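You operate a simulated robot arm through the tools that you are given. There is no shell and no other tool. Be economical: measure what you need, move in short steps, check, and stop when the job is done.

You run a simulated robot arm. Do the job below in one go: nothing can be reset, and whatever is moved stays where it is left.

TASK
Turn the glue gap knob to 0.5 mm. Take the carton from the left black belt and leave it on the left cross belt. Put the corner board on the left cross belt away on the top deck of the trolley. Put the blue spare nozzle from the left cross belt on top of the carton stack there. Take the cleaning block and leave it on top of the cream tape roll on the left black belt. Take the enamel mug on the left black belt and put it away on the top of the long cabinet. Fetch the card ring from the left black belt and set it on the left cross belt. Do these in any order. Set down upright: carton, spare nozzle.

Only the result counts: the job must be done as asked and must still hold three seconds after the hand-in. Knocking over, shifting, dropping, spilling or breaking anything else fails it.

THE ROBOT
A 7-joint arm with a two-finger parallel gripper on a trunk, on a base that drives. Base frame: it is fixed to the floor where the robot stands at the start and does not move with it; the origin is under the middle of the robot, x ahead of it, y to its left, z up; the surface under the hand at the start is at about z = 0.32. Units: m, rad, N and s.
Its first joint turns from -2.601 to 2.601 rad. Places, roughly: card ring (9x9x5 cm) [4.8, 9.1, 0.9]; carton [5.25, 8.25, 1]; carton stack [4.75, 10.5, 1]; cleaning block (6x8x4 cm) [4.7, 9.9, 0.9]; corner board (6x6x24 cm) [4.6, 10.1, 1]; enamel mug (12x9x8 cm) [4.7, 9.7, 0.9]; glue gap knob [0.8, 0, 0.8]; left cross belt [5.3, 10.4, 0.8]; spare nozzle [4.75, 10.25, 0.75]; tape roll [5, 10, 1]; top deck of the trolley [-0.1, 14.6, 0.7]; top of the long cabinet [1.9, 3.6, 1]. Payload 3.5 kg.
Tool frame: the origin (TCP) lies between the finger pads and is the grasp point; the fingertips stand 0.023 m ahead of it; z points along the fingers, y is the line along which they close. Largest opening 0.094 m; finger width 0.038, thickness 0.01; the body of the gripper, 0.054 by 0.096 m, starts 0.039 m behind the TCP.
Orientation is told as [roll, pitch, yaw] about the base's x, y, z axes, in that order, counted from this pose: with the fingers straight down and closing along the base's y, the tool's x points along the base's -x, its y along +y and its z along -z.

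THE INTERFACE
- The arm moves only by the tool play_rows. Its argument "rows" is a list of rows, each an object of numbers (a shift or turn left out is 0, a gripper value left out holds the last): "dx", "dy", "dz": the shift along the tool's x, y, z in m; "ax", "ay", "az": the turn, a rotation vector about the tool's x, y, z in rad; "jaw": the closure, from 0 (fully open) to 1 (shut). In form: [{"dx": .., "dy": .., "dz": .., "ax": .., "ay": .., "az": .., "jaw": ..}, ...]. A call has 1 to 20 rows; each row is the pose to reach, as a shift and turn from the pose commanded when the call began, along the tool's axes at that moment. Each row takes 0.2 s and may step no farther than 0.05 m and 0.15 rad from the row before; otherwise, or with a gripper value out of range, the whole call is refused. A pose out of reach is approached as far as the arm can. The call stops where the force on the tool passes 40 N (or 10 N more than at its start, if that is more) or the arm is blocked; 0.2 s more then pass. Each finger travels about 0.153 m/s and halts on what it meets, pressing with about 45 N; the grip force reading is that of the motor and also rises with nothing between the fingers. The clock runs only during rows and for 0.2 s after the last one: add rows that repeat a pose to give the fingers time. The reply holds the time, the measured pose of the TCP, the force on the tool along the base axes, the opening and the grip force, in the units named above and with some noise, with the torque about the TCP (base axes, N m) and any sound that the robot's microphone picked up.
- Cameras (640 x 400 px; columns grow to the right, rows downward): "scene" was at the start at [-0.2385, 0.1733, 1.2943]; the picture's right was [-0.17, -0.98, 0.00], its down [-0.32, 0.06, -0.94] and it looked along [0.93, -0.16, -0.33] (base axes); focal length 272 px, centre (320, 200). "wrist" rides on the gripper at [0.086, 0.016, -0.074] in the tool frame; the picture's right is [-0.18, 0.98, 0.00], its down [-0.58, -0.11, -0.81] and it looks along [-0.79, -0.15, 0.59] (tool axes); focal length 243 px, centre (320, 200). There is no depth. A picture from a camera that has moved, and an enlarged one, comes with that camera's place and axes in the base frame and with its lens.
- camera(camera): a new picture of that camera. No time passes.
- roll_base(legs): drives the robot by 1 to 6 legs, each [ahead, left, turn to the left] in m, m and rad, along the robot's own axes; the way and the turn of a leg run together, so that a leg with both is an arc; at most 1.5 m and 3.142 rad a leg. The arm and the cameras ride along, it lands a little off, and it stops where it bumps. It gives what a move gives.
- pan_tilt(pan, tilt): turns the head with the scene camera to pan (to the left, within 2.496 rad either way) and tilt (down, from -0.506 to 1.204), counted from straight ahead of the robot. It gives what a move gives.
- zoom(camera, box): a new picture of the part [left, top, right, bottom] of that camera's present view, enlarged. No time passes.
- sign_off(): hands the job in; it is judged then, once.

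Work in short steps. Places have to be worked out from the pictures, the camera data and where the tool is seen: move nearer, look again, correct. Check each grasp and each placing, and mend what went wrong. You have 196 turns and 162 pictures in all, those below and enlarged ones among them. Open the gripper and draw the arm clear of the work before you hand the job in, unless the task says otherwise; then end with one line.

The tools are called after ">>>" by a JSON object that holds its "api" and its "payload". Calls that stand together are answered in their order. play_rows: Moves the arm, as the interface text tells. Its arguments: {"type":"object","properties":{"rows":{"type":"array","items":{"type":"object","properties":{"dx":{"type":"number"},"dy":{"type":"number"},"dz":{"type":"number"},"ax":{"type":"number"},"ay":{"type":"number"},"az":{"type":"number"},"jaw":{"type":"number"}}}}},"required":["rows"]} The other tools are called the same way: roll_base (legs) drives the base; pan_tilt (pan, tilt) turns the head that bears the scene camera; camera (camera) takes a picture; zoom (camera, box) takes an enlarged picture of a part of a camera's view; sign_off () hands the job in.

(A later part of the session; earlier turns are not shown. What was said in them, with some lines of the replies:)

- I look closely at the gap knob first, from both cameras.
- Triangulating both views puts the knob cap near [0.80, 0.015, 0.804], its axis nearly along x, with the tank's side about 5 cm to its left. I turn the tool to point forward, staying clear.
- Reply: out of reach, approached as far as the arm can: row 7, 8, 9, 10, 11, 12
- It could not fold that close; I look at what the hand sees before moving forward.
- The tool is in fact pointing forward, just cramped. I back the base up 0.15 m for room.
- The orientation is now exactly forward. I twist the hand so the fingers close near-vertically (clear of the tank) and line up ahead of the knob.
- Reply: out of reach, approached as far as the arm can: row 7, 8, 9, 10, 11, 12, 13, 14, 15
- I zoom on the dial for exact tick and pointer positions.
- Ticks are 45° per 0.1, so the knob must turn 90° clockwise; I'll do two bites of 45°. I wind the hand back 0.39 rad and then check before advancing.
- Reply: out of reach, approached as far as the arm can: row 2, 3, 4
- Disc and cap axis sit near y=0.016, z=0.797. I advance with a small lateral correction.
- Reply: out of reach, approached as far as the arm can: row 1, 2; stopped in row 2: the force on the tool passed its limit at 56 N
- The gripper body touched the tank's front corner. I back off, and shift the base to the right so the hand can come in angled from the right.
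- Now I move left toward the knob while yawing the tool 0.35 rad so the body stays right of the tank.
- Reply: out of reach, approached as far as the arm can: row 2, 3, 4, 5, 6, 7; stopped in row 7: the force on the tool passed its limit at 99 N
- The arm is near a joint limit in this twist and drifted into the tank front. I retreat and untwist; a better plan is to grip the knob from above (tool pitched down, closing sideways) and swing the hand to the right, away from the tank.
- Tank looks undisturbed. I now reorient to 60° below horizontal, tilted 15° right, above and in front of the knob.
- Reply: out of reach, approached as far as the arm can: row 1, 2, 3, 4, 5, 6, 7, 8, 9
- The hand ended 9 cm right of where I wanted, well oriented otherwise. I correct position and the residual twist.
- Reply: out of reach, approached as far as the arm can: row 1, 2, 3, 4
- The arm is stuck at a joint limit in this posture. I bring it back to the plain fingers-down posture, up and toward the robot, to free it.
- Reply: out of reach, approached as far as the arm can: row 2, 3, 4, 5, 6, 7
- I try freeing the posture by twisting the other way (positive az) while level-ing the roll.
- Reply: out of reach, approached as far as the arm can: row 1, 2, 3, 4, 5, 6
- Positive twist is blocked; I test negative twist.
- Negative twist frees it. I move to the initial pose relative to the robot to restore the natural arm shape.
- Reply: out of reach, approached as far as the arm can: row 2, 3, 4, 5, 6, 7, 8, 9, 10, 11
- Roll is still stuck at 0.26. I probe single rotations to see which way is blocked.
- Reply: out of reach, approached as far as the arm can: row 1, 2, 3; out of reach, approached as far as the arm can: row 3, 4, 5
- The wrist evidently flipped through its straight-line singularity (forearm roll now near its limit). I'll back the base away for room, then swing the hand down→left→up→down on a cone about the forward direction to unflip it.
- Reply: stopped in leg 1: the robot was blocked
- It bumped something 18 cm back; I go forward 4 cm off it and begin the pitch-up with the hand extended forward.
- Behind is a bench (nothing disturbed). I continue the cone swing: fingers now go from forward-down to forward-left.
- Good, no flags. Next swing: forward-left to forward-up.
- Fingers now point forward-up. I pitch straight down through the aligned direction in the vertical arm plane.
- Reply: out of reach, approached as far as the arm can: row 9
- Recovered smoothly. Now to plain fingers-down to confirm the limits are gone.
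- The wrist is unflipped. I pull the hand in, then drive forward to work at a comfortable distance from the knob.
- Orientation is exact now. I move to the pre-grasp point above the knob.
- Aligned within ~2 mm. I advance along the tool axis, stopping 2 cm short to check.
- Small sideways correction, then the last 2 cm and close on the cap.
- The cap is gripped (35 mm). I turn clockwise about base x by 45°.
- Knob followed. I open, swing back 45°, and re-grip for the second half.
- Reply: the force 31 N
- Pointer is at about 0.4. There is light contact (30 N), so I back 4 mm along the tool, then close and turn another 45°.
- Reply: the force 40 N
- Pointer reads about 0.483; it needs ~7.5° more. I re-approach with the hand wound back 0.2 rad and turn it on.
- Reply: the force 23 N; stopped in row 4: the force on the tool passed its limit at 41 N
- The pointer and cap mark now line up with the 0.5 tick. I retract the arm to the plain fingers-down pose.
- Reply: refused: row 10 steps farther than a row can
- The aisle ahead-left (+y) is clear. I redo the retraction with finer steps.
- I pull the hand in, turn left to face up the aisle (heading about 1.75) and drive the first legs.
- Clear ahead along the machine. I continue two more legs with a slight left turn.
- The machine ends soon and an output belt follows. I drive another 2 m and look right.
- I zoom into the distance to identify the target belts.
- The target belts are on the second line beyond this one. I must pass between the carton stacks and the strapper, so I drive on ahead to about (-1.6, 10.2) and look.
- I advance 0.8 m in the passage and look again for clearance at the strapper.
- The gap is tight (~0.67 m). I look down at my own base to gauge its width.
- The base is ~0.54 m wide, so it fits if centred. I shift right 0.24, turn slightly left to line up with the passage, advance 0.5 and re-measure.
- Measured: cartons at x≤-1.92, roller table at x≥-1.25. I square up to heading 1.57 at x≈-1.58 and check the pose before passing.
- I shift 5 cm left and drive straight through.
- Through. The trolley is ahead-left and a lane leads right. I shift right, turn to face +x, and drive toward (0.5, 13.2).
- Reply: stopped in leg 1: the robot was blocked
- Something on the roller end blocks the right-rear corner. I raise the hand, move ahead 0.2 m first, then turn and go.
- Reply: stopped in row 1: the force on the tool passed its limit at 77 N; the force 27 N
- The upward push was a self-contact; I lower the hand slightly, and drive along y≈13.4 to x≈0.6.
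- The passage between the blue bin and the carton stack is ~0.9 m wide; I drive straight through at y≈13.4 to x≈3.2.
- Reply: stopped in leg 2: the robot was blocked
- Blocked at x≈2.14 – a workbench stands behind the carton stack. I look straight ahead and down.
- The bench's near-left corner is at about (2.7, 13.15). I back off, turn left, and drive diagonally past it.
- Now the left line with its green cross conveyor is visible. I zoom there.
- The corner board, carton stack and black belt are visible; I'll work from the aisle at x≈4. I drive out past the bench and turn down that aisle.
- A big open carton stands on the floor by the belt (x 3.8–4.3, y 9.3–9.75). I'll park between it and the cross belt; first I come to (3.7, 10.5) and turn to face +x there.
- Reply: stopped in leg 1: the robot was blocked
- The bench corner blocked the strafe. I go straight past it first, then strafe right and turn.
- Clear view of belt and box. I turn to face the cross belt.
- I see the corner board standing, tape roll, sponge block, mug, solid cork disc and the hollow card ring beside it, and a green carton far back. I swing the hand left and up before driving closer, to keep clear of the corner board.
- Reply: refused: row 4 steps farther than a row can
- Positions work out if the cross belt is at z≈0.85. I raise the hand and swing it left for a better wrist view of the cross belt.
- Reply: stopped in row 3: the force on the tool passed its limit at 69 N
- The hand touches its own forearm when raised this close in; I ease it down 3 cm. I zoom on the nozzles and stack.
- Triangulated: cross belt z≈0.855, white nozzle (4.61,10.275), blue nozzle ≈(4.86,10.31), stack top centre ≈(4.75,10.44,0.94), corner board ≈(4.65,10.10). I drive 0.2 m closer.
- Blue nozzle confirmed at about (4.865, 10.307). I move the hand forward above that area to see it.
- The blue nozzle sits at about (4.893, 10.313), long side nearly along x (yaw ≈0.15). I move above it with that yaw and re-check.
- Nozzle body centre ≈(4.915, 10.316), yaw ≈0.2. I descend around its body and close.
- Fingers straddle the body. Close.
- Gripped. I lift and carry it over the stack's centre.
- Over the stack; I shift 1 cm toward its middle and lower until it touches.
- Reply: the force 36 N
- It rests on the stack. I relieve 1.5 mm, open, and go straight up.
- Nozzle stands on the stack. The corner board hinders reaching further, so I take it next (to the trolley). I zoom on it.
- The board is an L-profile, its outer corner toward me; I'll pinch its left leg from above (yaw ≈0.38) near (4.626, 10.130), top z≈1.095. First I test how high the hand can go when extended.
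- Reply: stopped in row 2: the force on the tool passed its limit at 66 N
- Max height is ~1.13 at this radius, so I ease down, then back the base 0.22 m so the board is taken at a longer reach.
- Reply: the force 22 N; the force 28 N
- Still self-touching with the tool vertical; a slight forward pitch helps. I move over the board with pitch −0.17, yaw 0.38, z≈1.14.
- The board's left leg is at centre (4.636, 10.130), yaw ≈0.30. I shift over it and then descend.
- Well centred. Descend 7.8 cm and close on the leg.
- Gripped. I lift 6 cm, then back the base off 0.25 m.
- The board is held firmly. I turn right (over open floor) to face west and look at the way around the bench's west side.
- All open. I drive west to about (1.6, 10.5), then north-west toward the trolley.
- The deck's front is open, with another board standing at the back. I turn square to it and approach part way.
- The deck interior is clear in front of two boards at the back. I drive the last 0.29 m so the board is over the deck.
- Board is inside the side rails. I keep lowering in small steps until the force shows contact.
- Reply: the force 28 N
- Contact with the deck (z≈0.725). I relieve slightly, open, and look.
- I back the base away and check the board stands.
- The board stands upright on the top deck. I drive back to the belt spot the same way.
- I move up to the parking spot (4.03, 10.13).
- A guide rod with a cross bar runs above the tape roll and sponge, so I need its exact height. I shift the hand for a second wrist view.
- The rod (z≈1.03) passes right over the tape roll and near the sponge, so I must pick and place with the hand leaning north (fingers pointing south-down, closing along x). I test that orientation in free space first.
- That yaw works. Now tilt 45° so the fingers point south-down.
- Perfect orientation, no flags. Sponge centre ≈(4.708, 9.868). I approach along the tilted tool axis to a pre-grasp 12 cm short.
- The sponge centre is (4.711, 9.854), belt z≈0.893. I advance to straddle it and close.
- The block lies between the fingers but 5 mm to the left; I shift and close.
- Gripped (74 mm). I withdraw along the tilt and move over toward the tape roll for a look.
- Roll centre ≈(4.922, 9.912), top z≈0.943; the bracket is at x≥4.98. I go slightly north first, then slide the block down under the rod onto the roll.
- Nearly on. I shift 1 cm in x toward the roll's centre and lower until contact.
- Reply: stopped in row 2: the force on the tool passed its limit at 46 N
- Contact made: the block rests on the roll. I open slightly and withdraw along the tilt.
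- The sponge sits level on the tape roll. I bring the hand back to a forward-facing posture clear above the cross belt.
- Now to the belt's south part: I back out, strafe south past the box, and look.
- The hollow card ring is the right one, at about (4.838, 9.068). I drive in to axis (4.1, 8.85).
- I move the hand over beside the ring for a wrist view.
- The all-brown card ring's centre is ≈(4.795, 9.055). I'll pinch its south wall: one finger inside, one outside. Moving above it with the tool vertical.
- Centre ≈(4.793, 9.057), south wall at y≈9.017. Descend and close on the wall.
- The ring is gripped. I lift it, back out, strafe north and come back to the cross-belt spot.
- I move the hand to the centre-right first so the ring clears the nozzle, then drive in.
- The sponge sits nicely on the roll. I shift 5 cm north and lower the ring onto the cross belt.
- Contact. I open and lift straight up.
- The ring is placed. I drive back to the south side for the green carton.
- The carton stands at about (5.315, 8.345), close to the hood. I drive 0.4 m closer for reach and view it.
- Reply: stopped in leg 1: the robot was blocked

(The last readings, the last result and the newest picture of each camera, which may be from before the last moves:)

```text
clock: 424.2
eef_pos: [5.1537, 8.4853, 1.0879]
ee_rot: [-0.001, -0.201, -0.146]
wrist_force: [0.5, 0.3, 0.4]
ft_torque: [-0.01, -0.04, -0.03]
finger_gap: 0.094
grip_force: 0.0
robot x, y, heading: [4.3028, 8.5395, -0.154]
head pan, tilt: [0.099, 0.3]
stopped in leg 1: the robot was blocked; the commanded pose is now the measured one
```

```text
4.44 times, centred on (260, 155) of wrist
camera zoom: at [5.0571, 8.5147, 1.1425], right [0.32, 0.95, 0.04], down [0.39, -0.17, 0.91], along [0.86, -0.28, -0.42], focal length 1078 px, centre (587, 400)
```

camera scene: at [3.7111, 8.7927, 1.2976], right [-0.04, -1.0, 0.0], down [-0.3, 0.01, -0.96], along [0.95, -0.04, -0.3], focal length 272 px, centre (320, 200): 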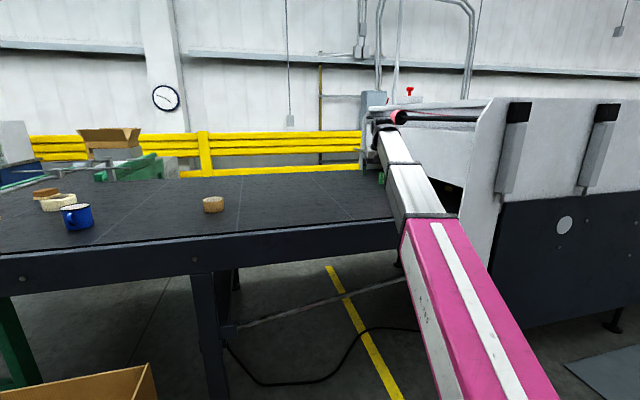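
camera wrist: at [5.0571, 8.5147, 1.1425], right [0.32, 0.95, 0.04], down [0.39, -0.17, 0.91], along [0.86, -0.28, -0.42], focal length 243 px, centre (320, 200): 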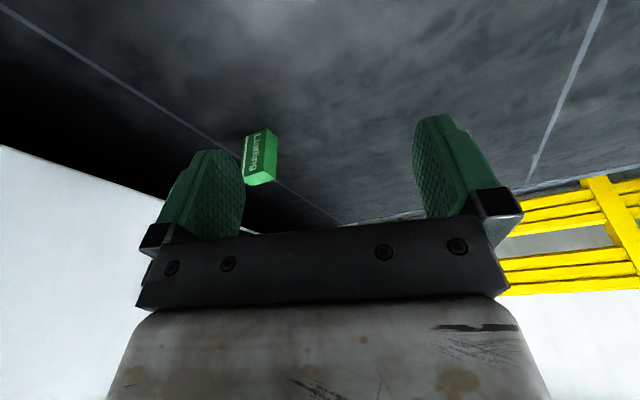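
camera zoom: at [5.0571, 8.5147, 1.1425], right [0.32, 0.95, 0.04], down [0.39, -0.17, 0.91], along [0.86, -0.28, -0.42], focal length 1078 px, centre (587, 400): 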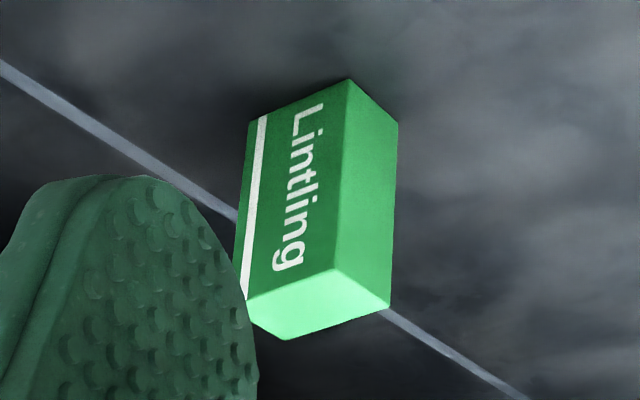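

Carton: centre (5.313, 8.339), faces at yaw ≈0.19, 4.4 cm wide along y', top z≈0.966. I move above it with matching yaw and a slight forward pitch.

>>> {"api": "play_rows", "payload": {"rows": [{"dx": -0.0326, "dy": -0.0242, "dz": 0.01, "ax": -0.013, "ay": -0.03, "az": -0.066}, {"dx": -0.0652, "dy": -0.0484, "dz": 0.02, "ax": -0.027, "ay": -0.06, "az": -0.132}, {"dx": -0.0978, "dy": -0.0726, "dz": 0.04, "ax": -0.04, "ay": -0.09, "az": -0.197}, {"dx": -0.1304, "dy": -0.0968, "dz": 0.065, "ax": -0.054, "ay": -0.12, "az": -0.263}, {"dx": -0.163, "dy": -0.121, "dz": 0.0925, "ax": -0.067, "ay": -0.15, "az": -0.329}, {"dx": -0.163, "dy": -0.121, "dz": 0.0925, "ax": -0.067, "ay": -0.15, "az": -0.329}]}}

>>> {"api": "camera", "payload": {"camera": "wrist"}}

```text
clock: 425.6
eef_pos: [5.3124, 8.3385, 1.0275]
ee_rot: [-0.026, -0.348, 0.202]
wrist_force: [0.0, -0.2, 0.3]
ft_torque: [-0.01, 0.0, -0.01]
finger_gap: 0.094
grip_force: 0.1
robot x, y, heading: [4.3074, 8.5349, -0.15]
head pan, tilt: [0.099, 0.3]
```

```text
40 pictures are left
camera wrist: at [5.2046, 8.3338, 1.0664], right [-0.02, 1.0, 0.04], down [0.28, -0.03, 0.96], along [0.96, 0.03, -0.28], focal length 243 px, centre (320, 200)
```

wrist: 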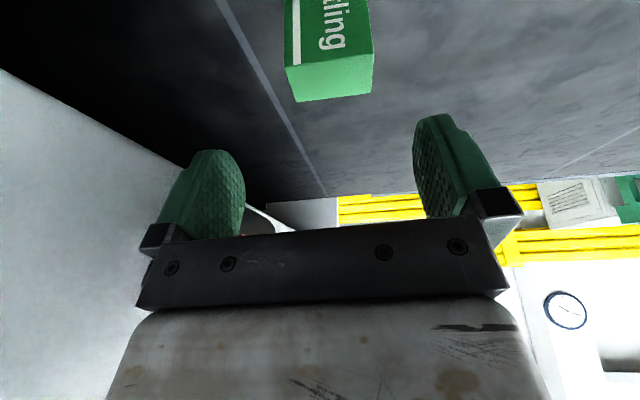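

Centred within 6 mm. I descend vertically around it and close.

>>> {"api": "play_rows", "payload": {"rows": [{"dx": 0.0088, "dy": 0.008, "dz": 0.026}, {"dx": 0.0175, "dy": 0.008, "dz": 0.052}, {"dx": 0.0263, "dy": 0.008, "dz": 0.0787}, {"dx": 0.0263, "dy": 0.008, "dz": 0.0787}]}}

>>> {"api": "play_rows", "payload": {"rows": [{"jaw": 0.3}, {"jaw": 0.5}, {"jaw": 0.7}, {"jaw": 0.7}]}}

>>> {"api": "camera", "payload": {"camera": "wrist"}}

```text
clock: 426.6
eef_pos: [5.3138, 8.3476, 0.9485]
ee_rot: [-0.026, -0.348, 0.199]
wrist_force: [0.1, 0.5, 0.3]
ft_torque: [-0.02, 0.01, 0.01]
finger_gap: 0.0937
grip_force: 0.0
robot x, y, heading: [4.3067, 8.5348, -0.154]
head pan, tilt: [0.099, 0.3]
```

```text
clock: 427.6
eef_pos: [5.314, 8.3467, 0.9467]
ee_rot: [-0.026, -0.346, 0.198]
wrist_force: [-0.4, 0.6, 1.8]
ft_torque: [0.06, 0.03, -0.01]
finger_gap: 0.0419
grip_force: 44.8
robot x, y, heading: [4.3055, 8.5378, -0.148]
head pan, tilt: [0.099, 0.3]
```

```text
39 pictures are left
camera wrist: at [5.2054, 8.342, 0.9871], right [-0.02, 1.0, 0.04], down [0.28, -0.03, 0.96], along [0.96, 0.03, -0.28], focal length 243 px, centre (320, 200)
```

wrist: 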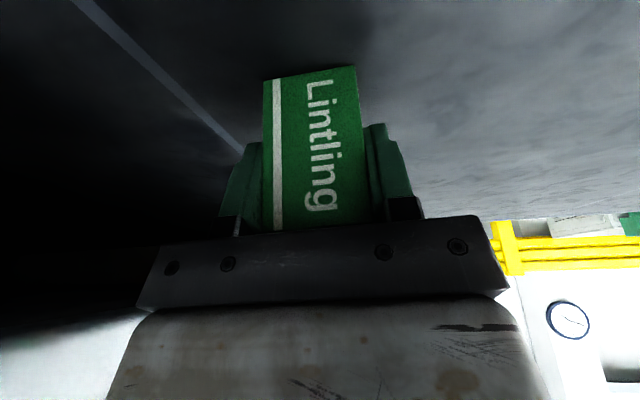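

Gripped (42 mm). I lift it, draw the arm back, and drive around to the cross-belt spot.

>>> {"api": "play_rows", "payload": {"rows": [{"dx": -0.013, "dz": -0.035}, {"dx": -0.026, "dz": -0.07}, {"dx": -0.034, "dz": -0.094}, {"dx": -0.007, "dy": 0.031, "dz": -0.112}, {"dx": 0.02, "dy": 0.062, "dz": -0.13}, {"dx": 0.047, "dy": 0.093, "dz": -0.148}, {"dx": 0.075, "dy": 0.125, "dz": -0.165}, {"dx": 0.075, "dy": 0.125, "dz": -0.165}]}}

>>> {"api": "roll_base", "payload": {"legs": [[-0.95, 0, 0.15], [0, 1.5, 0]]}}

```text
clock: 429.4
eef_pos: [5.164, 8.4468, 1.0731]
ee_rot: [-0.026, -0.347, 0.201]
wrist_force: [-0.3, 0.3, -0.2]
ft_torque: [-0.02, -0.02, 0.01]
finger_gap: 0.0419
grip_force: 45.1
robot x, y, heading: [4.3052, 8.541, -0.151]
head pan, tilt: [0.099, 0.3]
```

```text
clock: 441.2
eef_pos: [4.2136, 10.1064, 1.0723]
ee_rot: [-0.026, -0.347, 0.36]
wrist_force: [-0.3, -0.5, 0.1]
ft_torque: [-0.01, -0.02, -0.02]
finger_gap: 0.0419
grip_force: 44.7
robot x, y, heading: [3.3472, 10.0618, 0.009]
head pan, tilt: [0.099, 0.3]
```

I drive 0.4 m in and view before lowering the carton onto the free patch at about (4.62, 10.12).

>>> {"api": "roll_base", "payload": {"legs": [[0.4, 0.02, 0]]}}

>>> {"api": "camera", "payload": {"camera": "wrist"}}

```text
clock: 443.7
eef_pos: [4.6184, 10.1452, 1.0731]
ee_rot: [-0.029, -0.347, 0.371]
wrist_force: [0.1, 0.4, 0.3]
ft_torque: [-0.01, -0.01, -0.02]
finger_gap: 0.0418
grip_force: 45.3
robot x, y, heading: [3.7545, 10.0858, 0.023]
head pan, tilt: [0.099, 0.3]
```

```text
38 pictures are left
camera wrist: at [4.5125, 10.1206, 1.1109], right [-0.19, 0.98, 0.04], down [0.28, 0.02, 0.96], along [0.94, 0.19, -0.28], focal length 243 px, centre (320, 200)
```

wrist: 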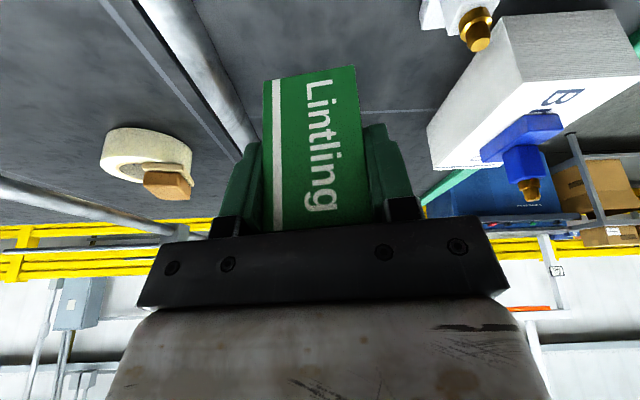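

Clear spot. I lower the carton in steps until contact.

>>> {"api": "play_rows", "payload": {"rows": [{"dx": 0.0136, "dy": 0.001, "dz": 0.0376}, {"dx": 0.0273, "dy": 0.002, "dz": 0.0752}, {"dx": 0.041, "dy": 0.003, "dz": 0.1128}, {"dx": 0.053, "dy": 0.004, "dz": 0.1457}, {"dx": 0.053, "dy": 0.004, "dz": 0.1457}]}}

>>> {"api": "play_rows", "payload": {"rows": [{"dx": 0.0014, "dz": 0.0038}, {"dx": 0.0027, "dz": 0.0075}, {"dx": 0.0041, "dz": 0.0113}, {"dx": 0.0055, "dz": 0.015}, {"dx": 0.0065, "dz": 0.018}]}}

```text
clock: 444.9
eef_pos: [4.6191, 10.1429, 0.918]
ee_rot: [-0.026, -0.351, 0.373]
wrist_force: [-0.1, -0.6, 0.1]
ft_torque: [-0.01, 0.01, 0.05]
finger_gap: 0.0418
grip_force: 44.5
robot x, y, heading: [3.7542, 10.0845, 0.027]
head pan, tilt: [0.099, 0.3]
```

```text
clock: 446.1
eef_pos: [4.6189, 10.1446, 0.8992]
ee_rot: [-0.027, -0.35, 0.37]
wrist_force: [0.8, 0.0, 3.0]
ft_torque: [0.08, 0.05, 0.01]
finger_gap: 0.042
grip_force: 45.0
robot x, y, heading: [3.7533, 10.0812, 0.02]
head pan, tilt: [0.099, 0.3]
```

Just touching (3 N). A couple more millimetres.

>>> {"api": "play_rows", "payload": {"rows": [{"dx": 0.0007, "dz": 0.0019}, {"dx": 0.0014, "dz": 0.0028}]}}

>>> {"api": "zoom", "payload": {"camera": "wrist", "box": [200, 40, 440, 240]}}

```text
clock: 446.9
eef_pos: [4.6194, 10.1439, 0.8968]
ee_rot: [-0.024, -0.352, 0.372]
wrist_force: [-3.7, 0.9, 11.6]
ft_torque: [0.22, 0.3, 0.05]
finger_gap: 0.0419
grip_force: 44.4
robot x, y, heading: [3.7577, 10.0847, 0.021]
head pan, tilt: [0.099, 0.3]
stopped in row 2: the force on the tool passed its limit at 41 N (the readings are from after the stop); the commanded pose is now the measured one
```

```text
2.00 times, centred on (320, 140) of wrist
camera zoom: at [4.5125, 10.1201, 0.9358], right [-0.19, 0.98, 0.04], down [0.28, 0.01, 0.96], along [0.94, 0.19, -0.28], focal length 485 px, centre (320, 320)
```

zoom: 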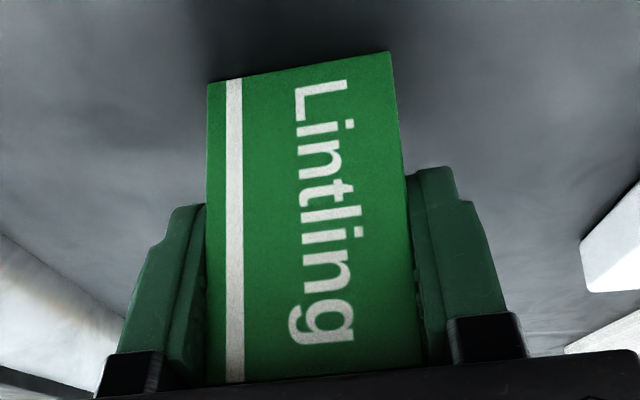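

It stands on the belt. I open gently and lift vertically away.

>>> {"api": "play_rows", "payload": {"rows": [{"jaw": 0.5}, {"jaw": 0.3}, {"jaw": 0.2}, {"jaw": 0.2}]}}

>>> {"api": "play_rows", "payload": {"rows": [{"dx": -0.0136, "dz": -0.0376}, {"dx": -0.0273, "dz": -0.0752}, {"dx": -0.041, "dz": -0.1128}, {"dx": -0.0546, "dz": -0.1504}, {"dx": -0.0546, "dz": -0.1504, "jaw": 0}]}}

>>> {"api": "roll_base", "payload": {"legs": [[-0.35, 0, 0]]}}

>>> {"api": "pan_tilt", "payload": {"pan": -0.25, "tilt": 0.3}}

>>> {"api": "camera", "payload": {"camera": "scene"}}

```text
clock: 447.9
eef_pos: [4.6186, 10.143, 0.8969]
ee_rot: [-0.025, -0.353, 0.372]
wrist_force: [-0.6, 0.8, -0.4]
ft_torque: [-0.02, 0.01, -0.03]
finger_gap: 0.075
grip_force: 0.2
robot x, y, heading: [3.7572, 10.0854, 0.021]
head pan, tilt: [0.099, 0.3]
```

```text
clock: 449.1
eef_pos: [4.6148, 10.1482, 1.055]
ee_rot: [-0.024, -0.352, 0.371]
wrist_force: [0.0, -0.2, 0.1]
ft_torque: [0.0, -0.02, 0.0]
finger_gap: 0.0939
grip_force: 0.0
robot x, y, heading: [3.7539, 10.0845, 0.022]
head pan, tilt: [0.099, 0.3]
```

```text
clock: 451.4
eef_pos: [4.2588, 10.1385, 1.0545]
ee_rot: [-0.026, -0.353, 0.373]
wrist_force: [0.1, -0.1, 0.4]
ft_torque: [0.03, 0.02, -0.02]
finger_gap: 0.0942
grip_force: 0.1
robot x, y, heading: [3.4022, 10.079, 0.025]
head pan, tilt: [0.099, 0.3]
```

```text
clock: 452.2
eef_pos: [4.2595, 10.1389, 1.0529]
ee_rot: [-0.024, -0.353, 0.372]
wrist_force: [-0.1, -0.1, 0.4]
ft_torque: [0.01, 0.01, 0.01]
finger_gap: 0.094
grip_force: 0.1
robot x, y, heading: [3.4046, 10.0745, 0.026]
head pan, tilt: [-0.25, 0.3]
```

```text
36 pictures are left
camera scene: at [3.158, 10.2381, 1.2977], right [-0.22, -0.97, 0.0], down [-0.29, 0.07, -0.96], along [0.93, -0.21, -0.3], focal length 272 px, centre (320, 200)
```

scene: 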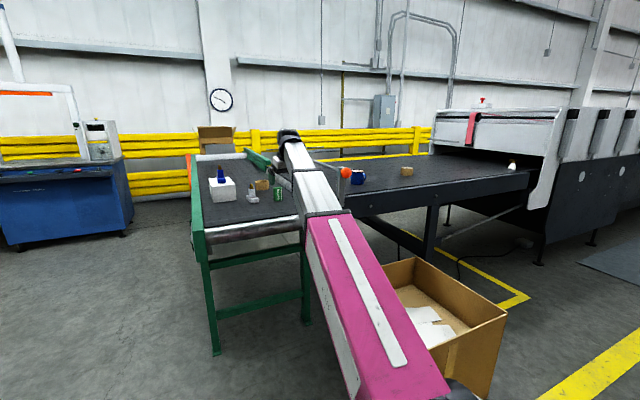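

Carton and ring both stand on the cross belt. Last: the mug. I drive to the south side, as far north as the box allows.

>>> {"api": "roll_base", "payload": {"legs": [[-0.13, 0, -0.025], [0, -1.17, 0], [0.4, 0, 0]]}}

```text
clock: 461.1
eef_pos: [4.5268, 8.9488, 1.0538]
ee_rot: [-0.024, -0.352, 0.338]
wrist_force: [-0.3, 0.1, -0.8]
ft_torque: [0.01, -0.01, 0.01]
finger_gap: 0.094
grip_force: 0.1
robot x, y, heading: [3.6661, 8.9146, -0.007]
head pan, tilt: [-0.25, 0.3]
```

>>> {"api": "roll_base", "payload": {"legs": [[0.42, 0.02, 0.007]]}}

>>> {"api": "pan_tilt", "payload": {"pan": 0.6, "tilt": 0.4}}

>>> {"api": "camera", "payload": {"camera": "scene"}}

```text
clock: 463.6
eef_pos: [4.9421, 8.9717, 1.0548]
ee_rot: [-0.024, -0.352, 0.346]
wrist_force: [0.7, 0.6, 0.6]
ft_torque: [0.02, -0.01, 0.02]
finger_gap: 0.0941
grip_force: 0.0
robot x, y, heading: [4.0838, 8.9342, -0.007]
head pan, tilt: [-0.25, 0.3]
```

```text
clock: 464.8
eef_pos: [4.9433, 8.9721, 1.0542]
ee_rot: [-0.023, -0.353, 0.344]
wrist_force: [0.3, -0.7, 0.0]
ft_torque: [-0.01, 0.0, 0.03]
finger_gap: 0.0938
grip_force: 0.1
robot x, y, heading: [4.0842, 8.9334, -0.007]
head pan, tilt: [0.6, 0.4]
```

```text
35 pictures are left
camera scene: at [3.8295, 9.1764, 1.2884], right [0.56, -0.83, 0.0], down [-0.32, -0.22, -0.92], along [0.76, 0.52, -0.39], focal length 272 px, centre (320, 200)
```

scene: 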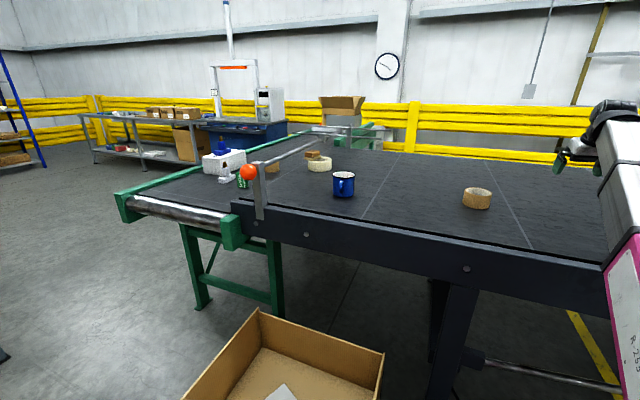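

The mug stands at ≈(4.71, 9.68), handle pointing SW toward me. I bring the hand near it, yawed 0.7 so I can pinch the SE rim.

>>> {"api": "play_rows", "payload": {"rows": [{"dx": 0.002, "dy": 0.044, "ax": -0.01, "ay": 0.017, "az": -0.028}, {"dx": 0.005, "dy": 0.088, "ax": -0.02, "ay": 0.033, "az": -0.055}, {"dx": 0.007, "dy": 0.132, "ax": -0.03, "ay": 0.05, "az": -0.083}, {"dx": 0.01, "dy": 0.176, "ax": -0.04, "ay": 0.067, "az": -0.11}, {"dx": 0.012, "dy": 0.22, "ax": -0.05, "ay": 0.083, "az": -0.139}, {"dx": 0.015, "dy": 0.264, "ax": -0.061, "ay": 0.1, "az": -0.166}, {"dx": 0.017, "dy": 0.308, "ax": -0.071, "ay": 0.117, "az": -0.194}, {"dx": 0.02, "dy": 0.352, "ax": -0.081, "ay": 0.133, "az": -0.222}, {"dx": 0.022, "dy": 0.396, "dz": -0.005, "ax": -0.092, "ay": 0.15, "az": -0.25}, {"dx": 0.025, "dy": 0.44, "dz": -0.007, "ax": -0.102, "ay": 0.167, "az": -0.277}, {"dx": 0.027, "dy": 0.484, "dz": -0.01, "ax": -0.112, "ay": 0.183, "az": -0.305}, {"dx": 0.0295, "dy": 0.528, "dz": -0.0105, "ax": -0.122, "ay": 0.2, "az": -0.333}, {"dx": 0.0295, "dy": 0.55, "dz": -0.0105, "ax": -0.122, "ay": 0.2, "az": -0.333}]}}

>>> {"api": "camera", "payload": {"camera": "wrist"}}

```text
clock: 467.6
eef_pos: [4.7313, 9.483, 1.0412]
ee_rot: [0.013, -0.147, 0.686]
wrist_force: [-1.1, 2.1, 0.4]
ft_torque: [-0.05, -0.03, 0.0]
finger_gap: 0.094
grip_force: 0.0
robot x, y, heading: [4.0876, 8.9331, -0.001]
head pan, tilt: [0.6, 0.4]
```

```text
34 pictures are left
camera wrist: at [4.6481, 9.4315, 1.1005], right [-0.48, 0.87, 0.04], down [0.43, 0.2, 0.88], along [0.76, 0.44, -0.47], focal length 243 px, centre (320, 200)
```

wrist: 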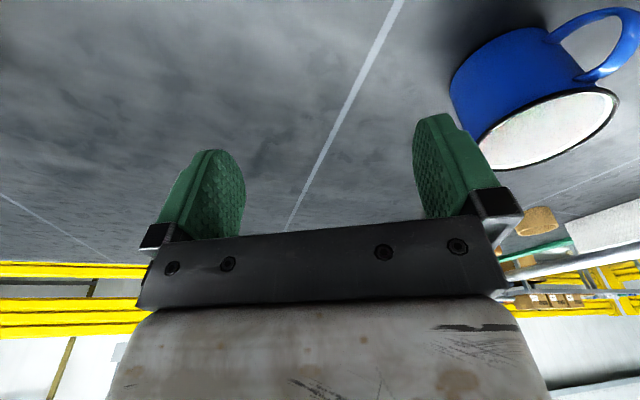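

Mug rim centre ≈(4.685, 9.648), z≈0.973. I move above its SE wall with the tool vertical and re-check.

>>> {"api": "play_rows", "payload": {"rows": [{"dx": -0.023, "dy": 0.039, "dz": 0.003, "ay": 0.05}, {"dx": -0.046, "dy": 0.077, "dz": 0.006, "ay": 0.1}, {"dx": -0.068, "dy": 0.1157, "dz": 0.01, "ay": 0.147}, {"dx": -0.068, "dy": 0.1157, "dz": 0.01, "ay": 0.147}]}}

>>> {"api": "camera", "payload": {"camera": "wrist"}}

```text
clock: 468.6
eef_pos: [4.7079, 9.6145, 1.0436]
ee_rot: [0.013, 0.0, 0.687]
wrist_force: [-0.1, 0.2, 0.2]
ft_torque: [-0.01, -0.01, -0.02]
finger_gap: 0.094
grip_force: 0.1
robot x, y, heading: [4.0841, 8.9351, -0.006]
head pan, tilt: [0.6, 0.4]
```

```text
33 pictures are left
camera wrist: at [4.6308, 9.5701, 1.1164], right [-0.48, 0.88, 0.01], down [0.52, 0.28, 0.81], along [0.7, 0.39, -0.59], focal length 243 px, centre (320, 200)
```

wrist: 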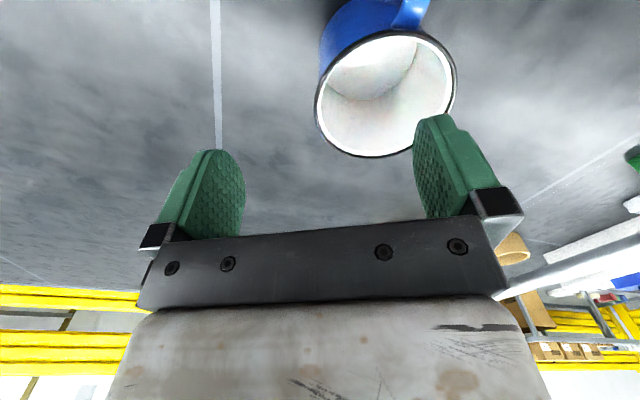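

The SE wall lies right between the fingers. Descend and close on the rim.

>>> {"api": "play_rows", "payload": {"rows": [{"dy": -0.0025, "dz": 0.03}, {"dy": -0.0025, "dz": 0.06}, {"dy": -0.0025, "dz": 0.088}, {"dy": -0.0025, "dz": 0.088}]}}

>>> {"api": "play_rows", "payload": {"rows": [{"jaw": 0.4}, {"jaw": 0.8}, {"jaw": 1}, {"jaw": 1}]}}

>>> {"api": "camera", "payload": {"camera": "wrist"}}

```text
clock: 469.6
eef_pos: [4.7115, 9.6152, 0.9535]
ee_rot: [0.014, -0.002, 0.69]
wrist_force: [0.0, 0.4, -0.4]
ft_torque: [-0.01, -0.03, -0.02]
finger_gap: 0.0943
grip_force: 0.0
robot x, y, heading: [4.0789, 8.9354, -0.005]
head pan, tilt: [0.6, 0.4]
```

```text
clock: 470.6
eef_pos: [4.7125, 9.6143, 0.9538]
ee_rot: [0.012, -0.002, 0.691]
wrist_force: [-2.2, 4.4, 5.1]
ft_torque: [0.2, 0.38, -0.15]
finger_gap: 0.0106
grip_force: 45.1
robot x, y, heading: [4.0821, 8.9351, -0.0]
head pan, tilt: [0.6, 0.4]
```

```text
32 pictures are left
camera wrist: at [4.6347, 9.5702, 1.0276], right [-0.48, 0.88, 0.01], down [0.52, 0.28, 0.81], along [0.7, 0.4, -0.59], focal length 243 px, centre (320, 200)
```

wrist: 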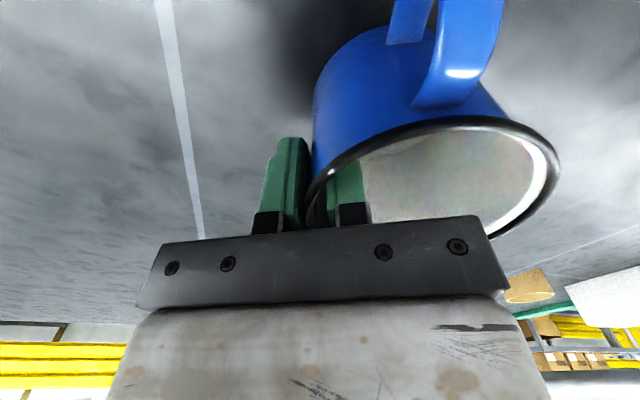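

Gripped on the rim. I lift and check it follows.

>>> {"api": "play_rows", "payload": {"rows": [{"dz": -0.02}, {"dz": -0.05}, {"dz": -0.08}, {"dz": -0.11}, {"dz": -0.11}]}}

>>> {"api": "camera", "payload": {"camera": "wrist"}}

```text
clock: 471.8
eef_pos: [4.7133, 9.6118, 1.0644]
ee_rot: [0.012, -0.001, 0.69]
wrist_force: [0.0, 0.4, -1.6]
ft_torque: [-0.03, -0.05, -0.01]
finger_gap: 0.01
grip_force: 45.5
robot x, y, heading: [4.0829, 8.9329, -0.006]
head pan, tilt: [0.6, 0.4]
```

```text
31 pictures are left
camera wrist: at [4.6365, 9.5661, 1.1381], right [-0.48, 0.88, 0.01], down [0.52, 0.28, 0.81], along [0.7, 0.4, -0.59], focal length 243 px, centre (320, 200)
```

wrist: 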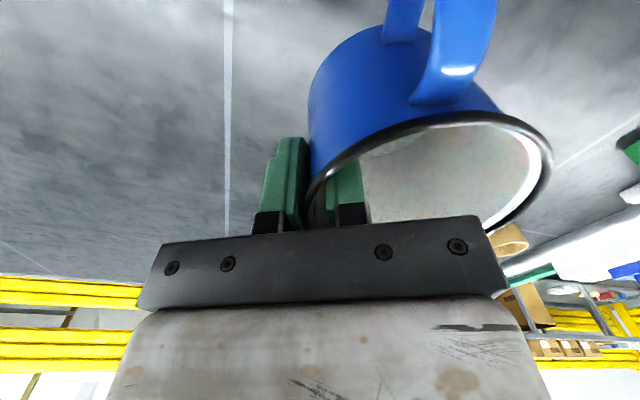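

The mug is held. I back out and swing the arm to the front, then look toward the cabinet.

>>> {"api": "roll_base", "payload": {"legs": [[-0.9, 0, 0]]}}

>>> {"api": "play_rows", "payload": {"rows": [{"dx": -0.02, "dy": -0.04}, {"dx": -0.04, "dy": -0.08}, {"dx": -0.06, "dy": -0.12}, {"dx": -0.08, "dy": -0.16}, {"dx": -0.1, "dy": -0.2}, {"dx": -0.115, "dy": -0.24}, {"dx": -0.12, "dy": -0.285}, {"dx": -0.12, "dy": -0.33}, {"dx": -0.11, "dy": -0.37}, {"dx": -0.09, "dy": -0.41}, {"dx": -0.07, "dy": -0.45}]}}

>>> {"api": "pan_tilt", "payload": {"pan": -1.9, "tilt": 0.2}}

>>> {"api": "camera", "payload": {"camera": "scene"}}

```text
clock: 476.5
eef_pos: [3.8437, 9.6095, 1.0651]
ee_rot: [0.013, -0.001, 0.66]
wrist_force: [-0.1, -1.3, -1.0]
ft_torque: [-0.04, -0.02, 0.01]
finger_gap: 0.0098
grip_force: 45.3
robot x, y, heading: [3.1913, 8.9507, -0.035]
head pan, tilt: [0.6, 0.4]
```

```text
clock: 478.9
eef_pos: [4.1728, 9.2964, 1.0596]
ee_rot: [0.013, -0.003, 0.66]
wrist_force: [-0.5, 0.5, -1.6]
ft_torque: [-0.06, -0.02, -0.03]
finger_gap: 0.0101
grip_force: 44.9
robot x, y, heading: [3.1873, 8.9512, -0.033]
head pan, tilt: [0.6, 0.4]
```

```text
clock: 481.2
eef_pos: [4.1712, 9.2959, 1.0602]
ee_rot: [0.012, -0.002, 0.661]
wrist_force: [0.8, 0.4, -1.3]
ft_torque: [-0.09, -0.02, 0.0]
finger_gap: 0.01
grip_force: 44.5
robot x, y, heading: [3.1919, 8.9516, -0.035]
head pan, tilt: [-1.901, 0.201]
```

```text
30 pictures are left
camera scene: at [2.8358, 9.0638, 1.307], right [-0.93, 0.36, 0.0], down [0.07, 0.19, -0.98], along [-0.35, -0.92, -0.2], focal length 272 px, centre (320, 200)
```

scene: 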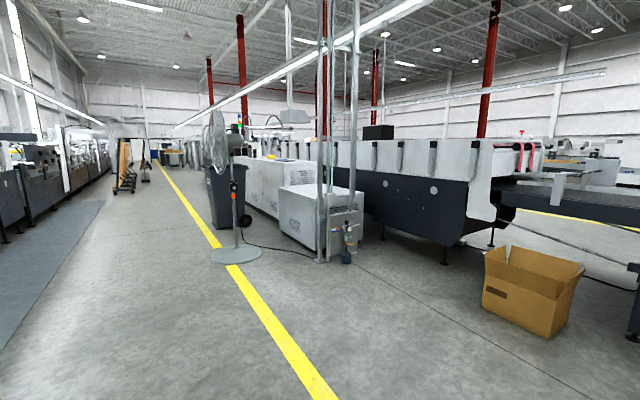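

>>> {"api": "zoom", "payload": {"camera": "scene", "box": [180, 110, 380, 270]}}

```text
2.50 times, centred on (280, 190) of scene
camera zoom: at [2.8358, 9.0638, 1.307], right [-0.93, 0.36, 0.0], down [0.07, 0.19, -0.98], along [-0.35, -0.92, -0.2], focal length 679 px, centre (420, 225)
```

zoom: 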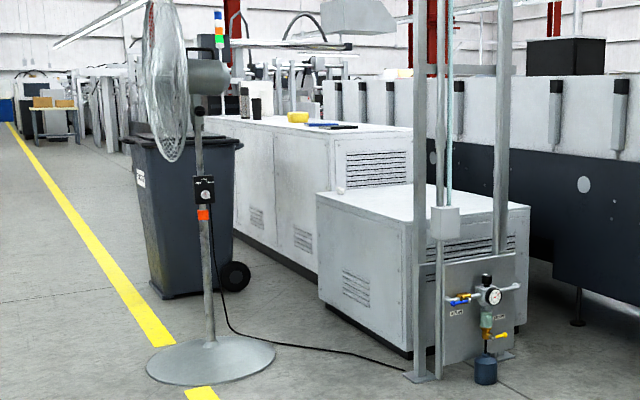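

The long cabinet is the white one with items on top, beyond the fan and bin; I'll approach it from the aisle south of the bin. First I tuck the arm straight ahead.

>>> {"api": "play_rows", "payload": {"rows": [{"dx": 0.042, "dy": -0.0195}, {"dx": 0.084, "dy": -0.039}, {"dx": 0.126, "dy": -0.0585}, {"dx": 0.168, "dy": -0.078}, {"dx": 0.21, "dy": -0.0975}, {"dx": 0.252, "dy": -0.117}, {"dx": 0.294, "dy": -0.1365}, {"dx": 0.336, "dy": -0.156}, {"dx": 0.377, "dy": -0.176}, {"dx": 0.377, "dy": -0.176}]}}

>>> {"api": "roll_base", "payload": {"legs": [[0, 0, -1.536], [0, 0.3, 0], [1.5, 0, 0], [1.5, 0, 0], [1.0, 0, 0]]}}

>>> {"api": "pan_tilt", "payload": {"pan": -0.5, "tilt": 0.3}}

>>> {"api": "camera", "payload": {"camera": "scene"}}

```text
clock: 483.4
eef_pos: [3.9794, 8.9238, 1.0544]
ee_rot: [0.011, -0.002, 0.658]
wrist_force: [1.2, 0.6, -2.0]
ft_torque: [-0.05, -0.02, -0.07]
finger_gap: 0.0101
grip_force: 45.0
robot x, y, heading: [3.189, 8.9504, -0.031]
head pan, tilt: [-1.901, 0.201]
```

```text
clock: 508.0
eef_pos: [3.5957, 4.1612, 1.0545]
ee_rot: [0.013, -0.001, -0.861]
wrist_force: [-0.1, -0.5, -1.0]
ft_torque: [-0.04, -0.03, 0.0]
finger_gap: 0.0103
grip_force: 44.8
robot x, y, heading: [3.5848, 4.9474, -1.553]
head pan, tilt: [-1.901, 0.201]
```

```text
clock: 509.5
eef_pos: [3.5949, 4.1612, 1.0531]
ee_rot: [0.013, -0.002, -0.862]
wrist_force: [0.6, 0.2, -2.0]
ft_torque: [-0.08, -0.01, 0.01]
finger_gap: 0.0098
grip_force: 44.4
robot x, y, heading: [3.5855, 4.9521, -1.551]
head pan, tilt: [-0.499, 0.3]
```

```text
28 pictures are left
camera scene: at [3.7222, 5.1993, 1.2977], right [-0.89, 0.46, 0.0], down [0.14, 0.26, -0.96], along [-0.44, -0.85, -0.3], focal length 272 px, centre (320, 200)
```

scene: 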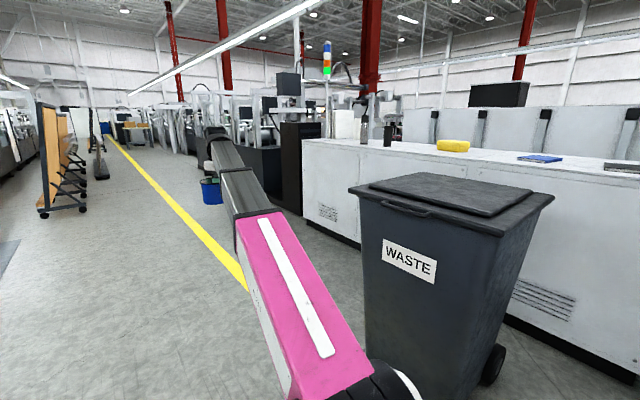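

Cabinet top looks to be at z≈0.95, with a free patch around (1.93, 3.45). I drive past the bin, turn to face the cabinet, and approach part-way with the mug raised.

>>> {"api": "play_rows", "payload": {"rows": [{"dz": -0.015}, {"dz": -0.015}]}}

>>> {"api": "roll_base", "payload": {"legs": [[1.1, 0, 0], [0, 0, -1.35], [0.4, 0, 0]]}}

>>> {"api": "pan_tilt", "payload": {"pan": -0.05, "tilt": 0.35}}

>>> {"api": "camera", "payload": {"camera": "scene"}}

>>> {"api": "camera", "payload": {"camera": "wrist"}}

```text
clock: 510.1
eef_pos: [3.5948, 4.1621, 1.068]
ee_rot: [0.013, -0.002, -0.86]
wrist_force: [0.1, -0.5, -0.6]
ft_torque: [-0.01, 0.04, 0.0]
finger_gap: 0.0101
grip_force: 45.0
robot x, y, heading: [3.5819, 4.9517, -1.552]
head pan, tilt: [-0.499, 0.3]
```

```text
clock: 521.2
eef_pos: [2.4421, 3.5382, 1.0681]
ee_rot: [0.012, -0.003, -2.197]
wrist_force: [0.6, -1.0, -1.4]
ft_torque: [0.01, 0.08, 0.01]
finger_gap: 0.0099
grip_force: 44.9
robot x, y, heading: [3.2105, 3.7356, -2.89]
head pan, tilt: [-0.499, 0.3]
```

```text
clock: 522.1
eef_pos: [2.4424, 3.5369, 1.0677]
ee_rot: [0.012, -0.001, -2.197]
wrist_force: [-0.3, 0.2, -2.1]
ft_torque: [0.01, 0.04, 0.05]
finger_gap: 0.01
grip_force: 45.2
robot x, y, heading: [3.2093, 3.7307, -2.89]
head pan, tilt: [-0.051, 0.351]
```

```text
27 pictures are left
camera scene: at [3.4818, 3.6113, 1.293], right [-0.2, 0.98, 0.0], down [0.34, 0.07, -0.94], along [-0.92, -0.19, -0.34], focal length 272 px, centre (320, 200)
```

scene: 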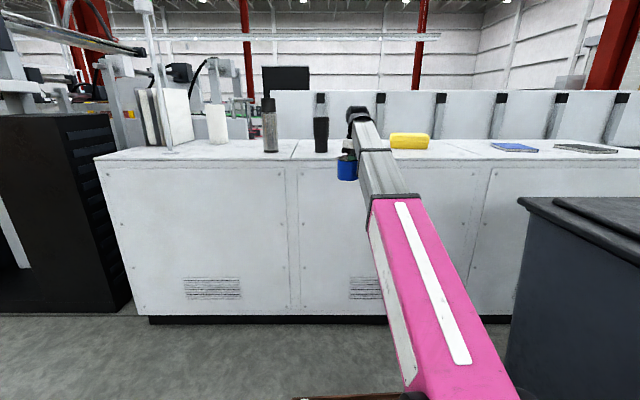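

```text
26 pictures are left
camera wrist: at [2.5052, 3.5969, 1.1407], right [0.69, -0.73, 0.01], down [-0.44, -0.4, 0.81], along [-0.58, -0.56, -0.59], focal length 243 px, centre (320, 200)
```

wrist: 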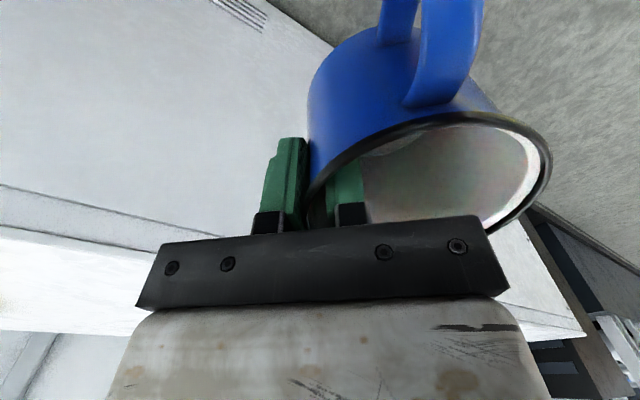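

The free patch is between the dark bottle and the yellow sponge. I extend and raise the mug, then drive the last stretch in.

>>> {"api": "play_rows", "payload": {"rows": [{"dx": -0.027, "dy": -0.022, "dz": -0.005}, {"dx": -0.0538, "dy": -0.0447, "dz": -0.015}, {"dx": -0.0538, "dy": -0.0447, "dz": -0.03}, {"dx": -0.0538, "dy": -0.0447, "dz": -0.03}]}}

>>> {"api": "roll_base", "payload": {"legs": [[0.22, -0.075, 0]]}}

>>> {"api": "camera", "payload": {"camera": "wrist"}}

>>> {"api": "camera", "payload": {"camera": "scene"}}

```text
clock: 523.1
eef_pos: [2.3729, 3.5232, 1.0965]
ee_rot: [0.011, -0.003, -2.197]
wrist_force: [0.1, 0.2, -1.7]
ft_torque: [0.0, 0.05, 0.0]
finger_gap: 0.0101
grip_force: 44.8
robot x, y, heading: [3.2057, 3.7322, -2.888]
head pan, tilt: [-0.051, 0.351]
```

```text
clock: 524.9
eef_pos: [2.1443, 3.5414, 1.0977]
ee_rot: [0.011, -0.002, -2.198]
wrist_force: [0.3, 0.3, 3.8]
ft_torque: [-0.13, -0.23, 0.01]
finger_gap: 0.01
grip_force: 44.5
robot x, y, heading: [2.973, 3.7533, -2.888]
head pan, tilt: [-0.051, 0.351]
```

```text
25 pictures are left
camera wrist: at [2.2064, 3.6011, 1.1702], right [0.69, -0.73, 0.01], down [-0.44, -0.4, 0.81], along [-0.58, -0.56, -0.59], focal length 243 px, centre (320, 200)
```

wrist: 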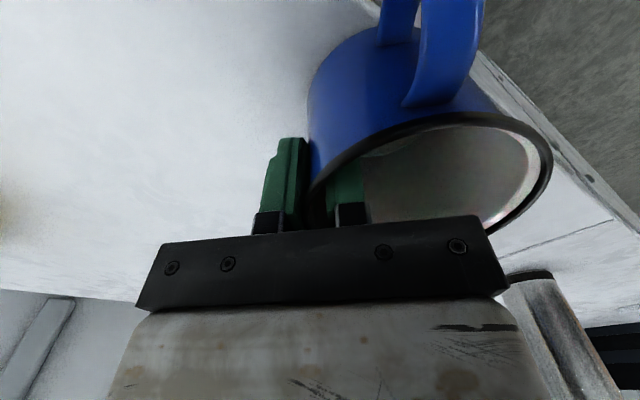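

```text
24 pictures are left
camera scene: at [3.2524, 3.6309, 1.2929], right [-0.2, 0.98, 0.0], down [0.34, 0.07, -0.94], along [-0.92, -0.19, -0.34], focal length 272 px, centre (320, 200)
```

scene: 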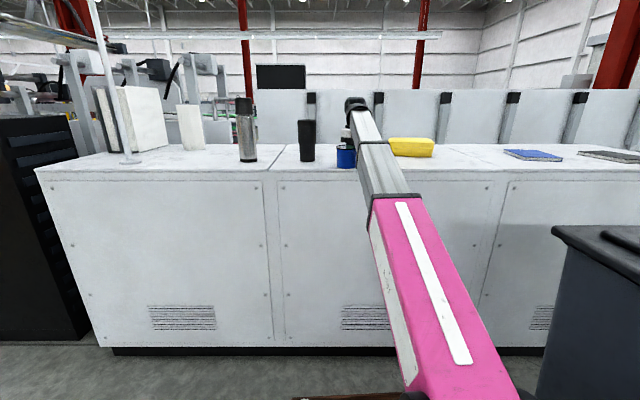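

The wrist force changed slightly, maybe the mug's bottom touches the cabinet edge; I raise it a little and read again.

>>> {"api": "play_rows", "payload": {"rows": [{"dz": -0.012}, {"dz": -0.012}]}}

>>> {"api": "zoom", "payload": {"camera": "scene", "box": [290, 100, 410, 190]}}

```text
clock: 525.5
eef_pos: [2.1445, 3.5413, 1.1097]
ee_rot: [0.012, -0.004, -2.196]
wrist_force: [-0.6, -0.4, -1.9]
ft_torque: [0.0, 0.03, 0.01]
finger_gap: 0.0099
grip_force: 45.2
robot x, y, heading: [2.9769, 3.7517, -2.892]
head pan, tilt: [-0.051, 0.351]
```

```text
4.44 times, centred on (350, 145) of scene
camera zoom: at [3.2523, 3.6309, 1.2929], right [-0.2, 0.98, 0.0], down [0.34, 0.07, -0.94], along [-0.92, -0.19, -0.34], focal length 1207 px, centre (187, 444)
```

zoom: 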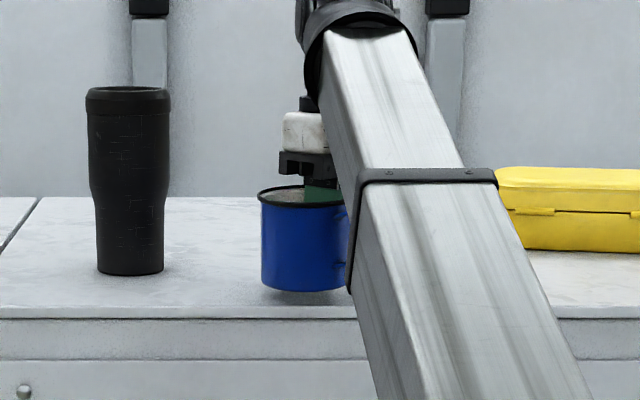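

It was grazing at TCP z≈1.098, now clear. I drive 13 cm further in so the mug is well over the top.

>>> {"api": "roll_base", "payload": {"legs": [[0.13, -0.01, 0]]}}

>>> {"api": "zoom", "payload": {"camera": "scene", "box": [270, 90, 410, 195]}}

```text
clock: 526.7
eef_pos: [2.0173, 3.5184, 1.1088]
ee_rot: [0.011, -0.003, -2.199]
wrist_force: [-0.3, 0.4, -0.9]
ft_torque: [0.0, 0.04, 0.01]
finger_gap: 0.0098
grip_force: 44.8
robot x, y, heading: [2.8464, 3.7302, -2.888]
head pan, tilt: [-0.051, 0.351]
```

```text
3.81 times, centred on (340, 142) of scene
camera zoom: at [3.1261, 3.6087, 1.2929], right [-0.2, 0.98, 0.0], down [0.34, 0.07, -0.94], along [-0.92, -0.19, -0.34], focal length 1034 px, centre (244, 419)
```

zoom: 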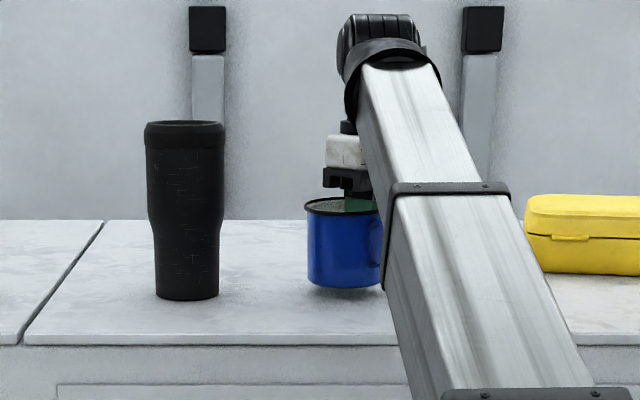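

Well over the top and clear of the tumbler. I lower in millimetre steps to contact.

>>> {"api": "play_rows", "payload": {"rows": [{"dz": 0.004}, {"dz": 0.008}, {"dz": 0.011}, {"dz": 0.0125}]}}

```text
clock: 527.7
eef_pos: [2.0169, 3.5195, 1.0949]
ee_rot: [0.012, 0.0, -2.198]
wrist_force: [-1.8, 3.2, 11.9]
ft_torque: [-0.25, -0.58, 0.06]
finger_gap: 0.0099
grip_force: 45.3
robot x, y, heading: [2.8491, 3.7299, -2.887]
head pan, tilt: [-0.051, 0.351]
```

Contact (12 N). I open and lift away.

>>> {"api": "play_rows", "payload": {"rows": [{"dz": 0.001, "jaw": 0.85}, {"dz": 0.001, "jaw": 0.6}, {"dz": 0.001, "jaw": 0.5}, {"dz": 0.001, "jaw": 0.5}]}}

>>> {"api": "camera", "payload": {"camera": "wrist"}}

```text
clock: 528.7
eef_pos: [2.0169, 3.5185, 1.0945]
ee_rot: [0.012, -0.002, -2.198]
wrist_force: [-0.1, -0.6, 0.7]
ft_torque: [0.0, 0.0, -0.01]
finger_gap: 0.0469
grip_force: 0.1
robot x, y, heading: [2.8494, 3.7315, -2.892]
head pan, tilt: [-0.051, 0.351]
```

```text
21 pictures are left
camera wrist: at [2.0799, 3.5787, 1.1677], right [0.69, -0.73, 0.01], down [-0.44, -0.4, 0.81], along [-0.58, -0.56, -0.59], focal length 243 px, centre (320, 200)
```

wrist: 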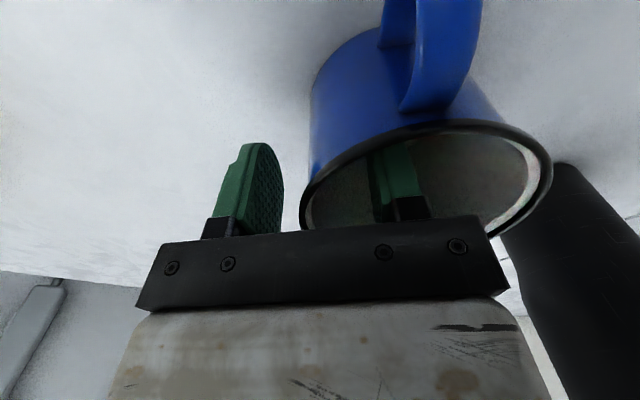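

To clear the rim I must rise 6 cm, so I tilt the tool slightly forward (tangential to the rim) while rising.

>>> {"api": "play_rows", "payload": {"rows": [{"ay": -0.1, "dz": -0.005}, {"ay": -0.2, "dz": -0.012}, {"ay": -0.28, "dz": -0.025}, {"ay": -0.3, "dz": -0.045}, {"ay": -0.3, "dz": -0.065}, {"ay": -0.3, "dz": -0.08}, {"ay": -0.3, "dz": -0.08}]}}

>>> {"api": "camera", "payload": {"camera": "wrist"}}

```text
clock: 530.3
eef_pos: [2.0161, 3.5201, 1.1746]
ee_rot: [0.014, -0.302, -2.2]
wrist_force: [0.4, -0.2, 0.6]
ft_torque: [-0.01, -0.02, -0.03]
finger_gap: 0.0469
grip_force: 0.1
robot x, y, heading: [2.8493, 3.7309, -2.893]
head pan, tilt: [-0.051, 0.351]
```

```text
20 pictures are left
camera wrist: at [2.0894, 3.5939, 1.2197], right [0.69, -0.72, 0.07], down [-0.28, -0.19, 0.94], along [-0.66, -0.67, -0.33], focal length 243 px, centre (320, 200)
```

wrist: 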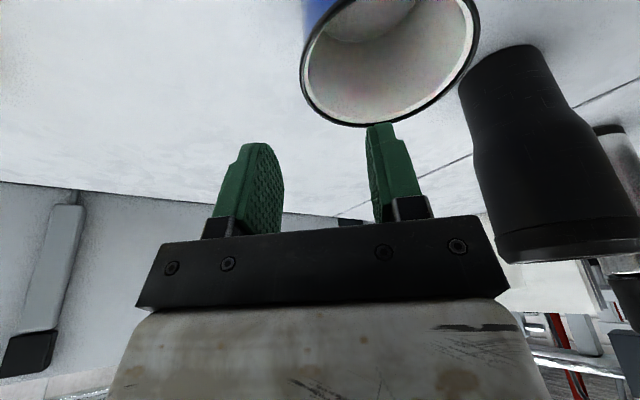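

Clear of the rim. I back the base away and check the mug.

>>> {"api": "roll_base", "payload": {"legs": [[-0.45, 0, 0]]}}

>>> {"api": "zoom", "payload": {"camera": "scene", "box": [260, 90, 440, 210]}}

```text
clock: 533.0
eef_pos: [2.4505, 3.6336, 1.1746]
ee_rot: [0.014, -0.302, -2.206]
wrist_force: [1.5, 0.4, -0.5]
ft_torque: [-0.01, -0.04, 0.0]
finger_gap: 0.0471
grip_force: 0.1
robot x, y, heading: [3.2846, 3.8457, -2.893]
head pan, tilt: [-0.051, 0.351]
```

```text
3.33 times, centred on (350, 150) of scene
camera zoom: at [3.5607, 3.7191, 1.2929], right [-0.2, 0.98, 0.0], down [0.34, 0.07, -0.94], along [-0.92, -0.18, -0.34], focal length 905 px, centre (220, 367)
```

zoom: 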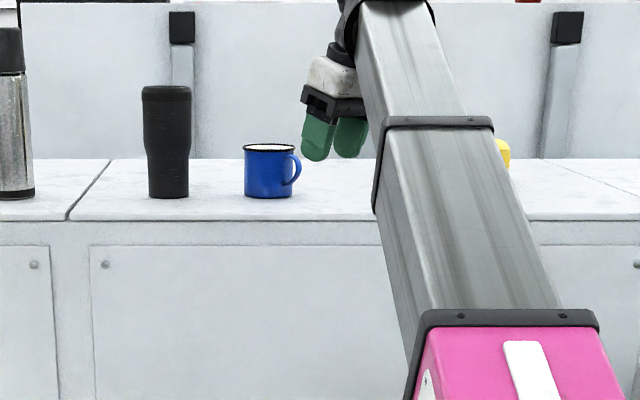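

The mug stands on the cabinet top. I open the gripper fully in free space and hand in.

>>> {"api": "play_rows", "payload": {"rows": [{"jaw": 0}, {"jaw": 0}]}}

>>> {"api": "sign_off", "payload": {}}

```text
clock: 533.6
eef_pos: [2.4491, 3.6342, 1.1751]
ee_rot: [0.011, -0.303, -2.204]
wrist_force: [-0.6, 0.3, 0.5]
ft_torque: [-0.01, 0.0, 0.05]
finger_gap: 0.0938
grip_force: 0.1
robot x, y, heading: [3.2854, 3.8361, -2.894]
head pan, tilt: [-0.051, 0.351]
```

```text
The job is handed in.
```

I finished all seven items and handed the job in: knob on the 0.5 mm mark, and carton, card ring, corner board, nozzle, cleaning block and mug all in the places asked. Along the way the hand pressed the glue tank's front, at up to 99 N, and the base bumped the bench behind the start, the roller table, a workbench and something under the black belt. I saw no damage or displacement in the pictures I took, but I didn't look at every spot afterwards.
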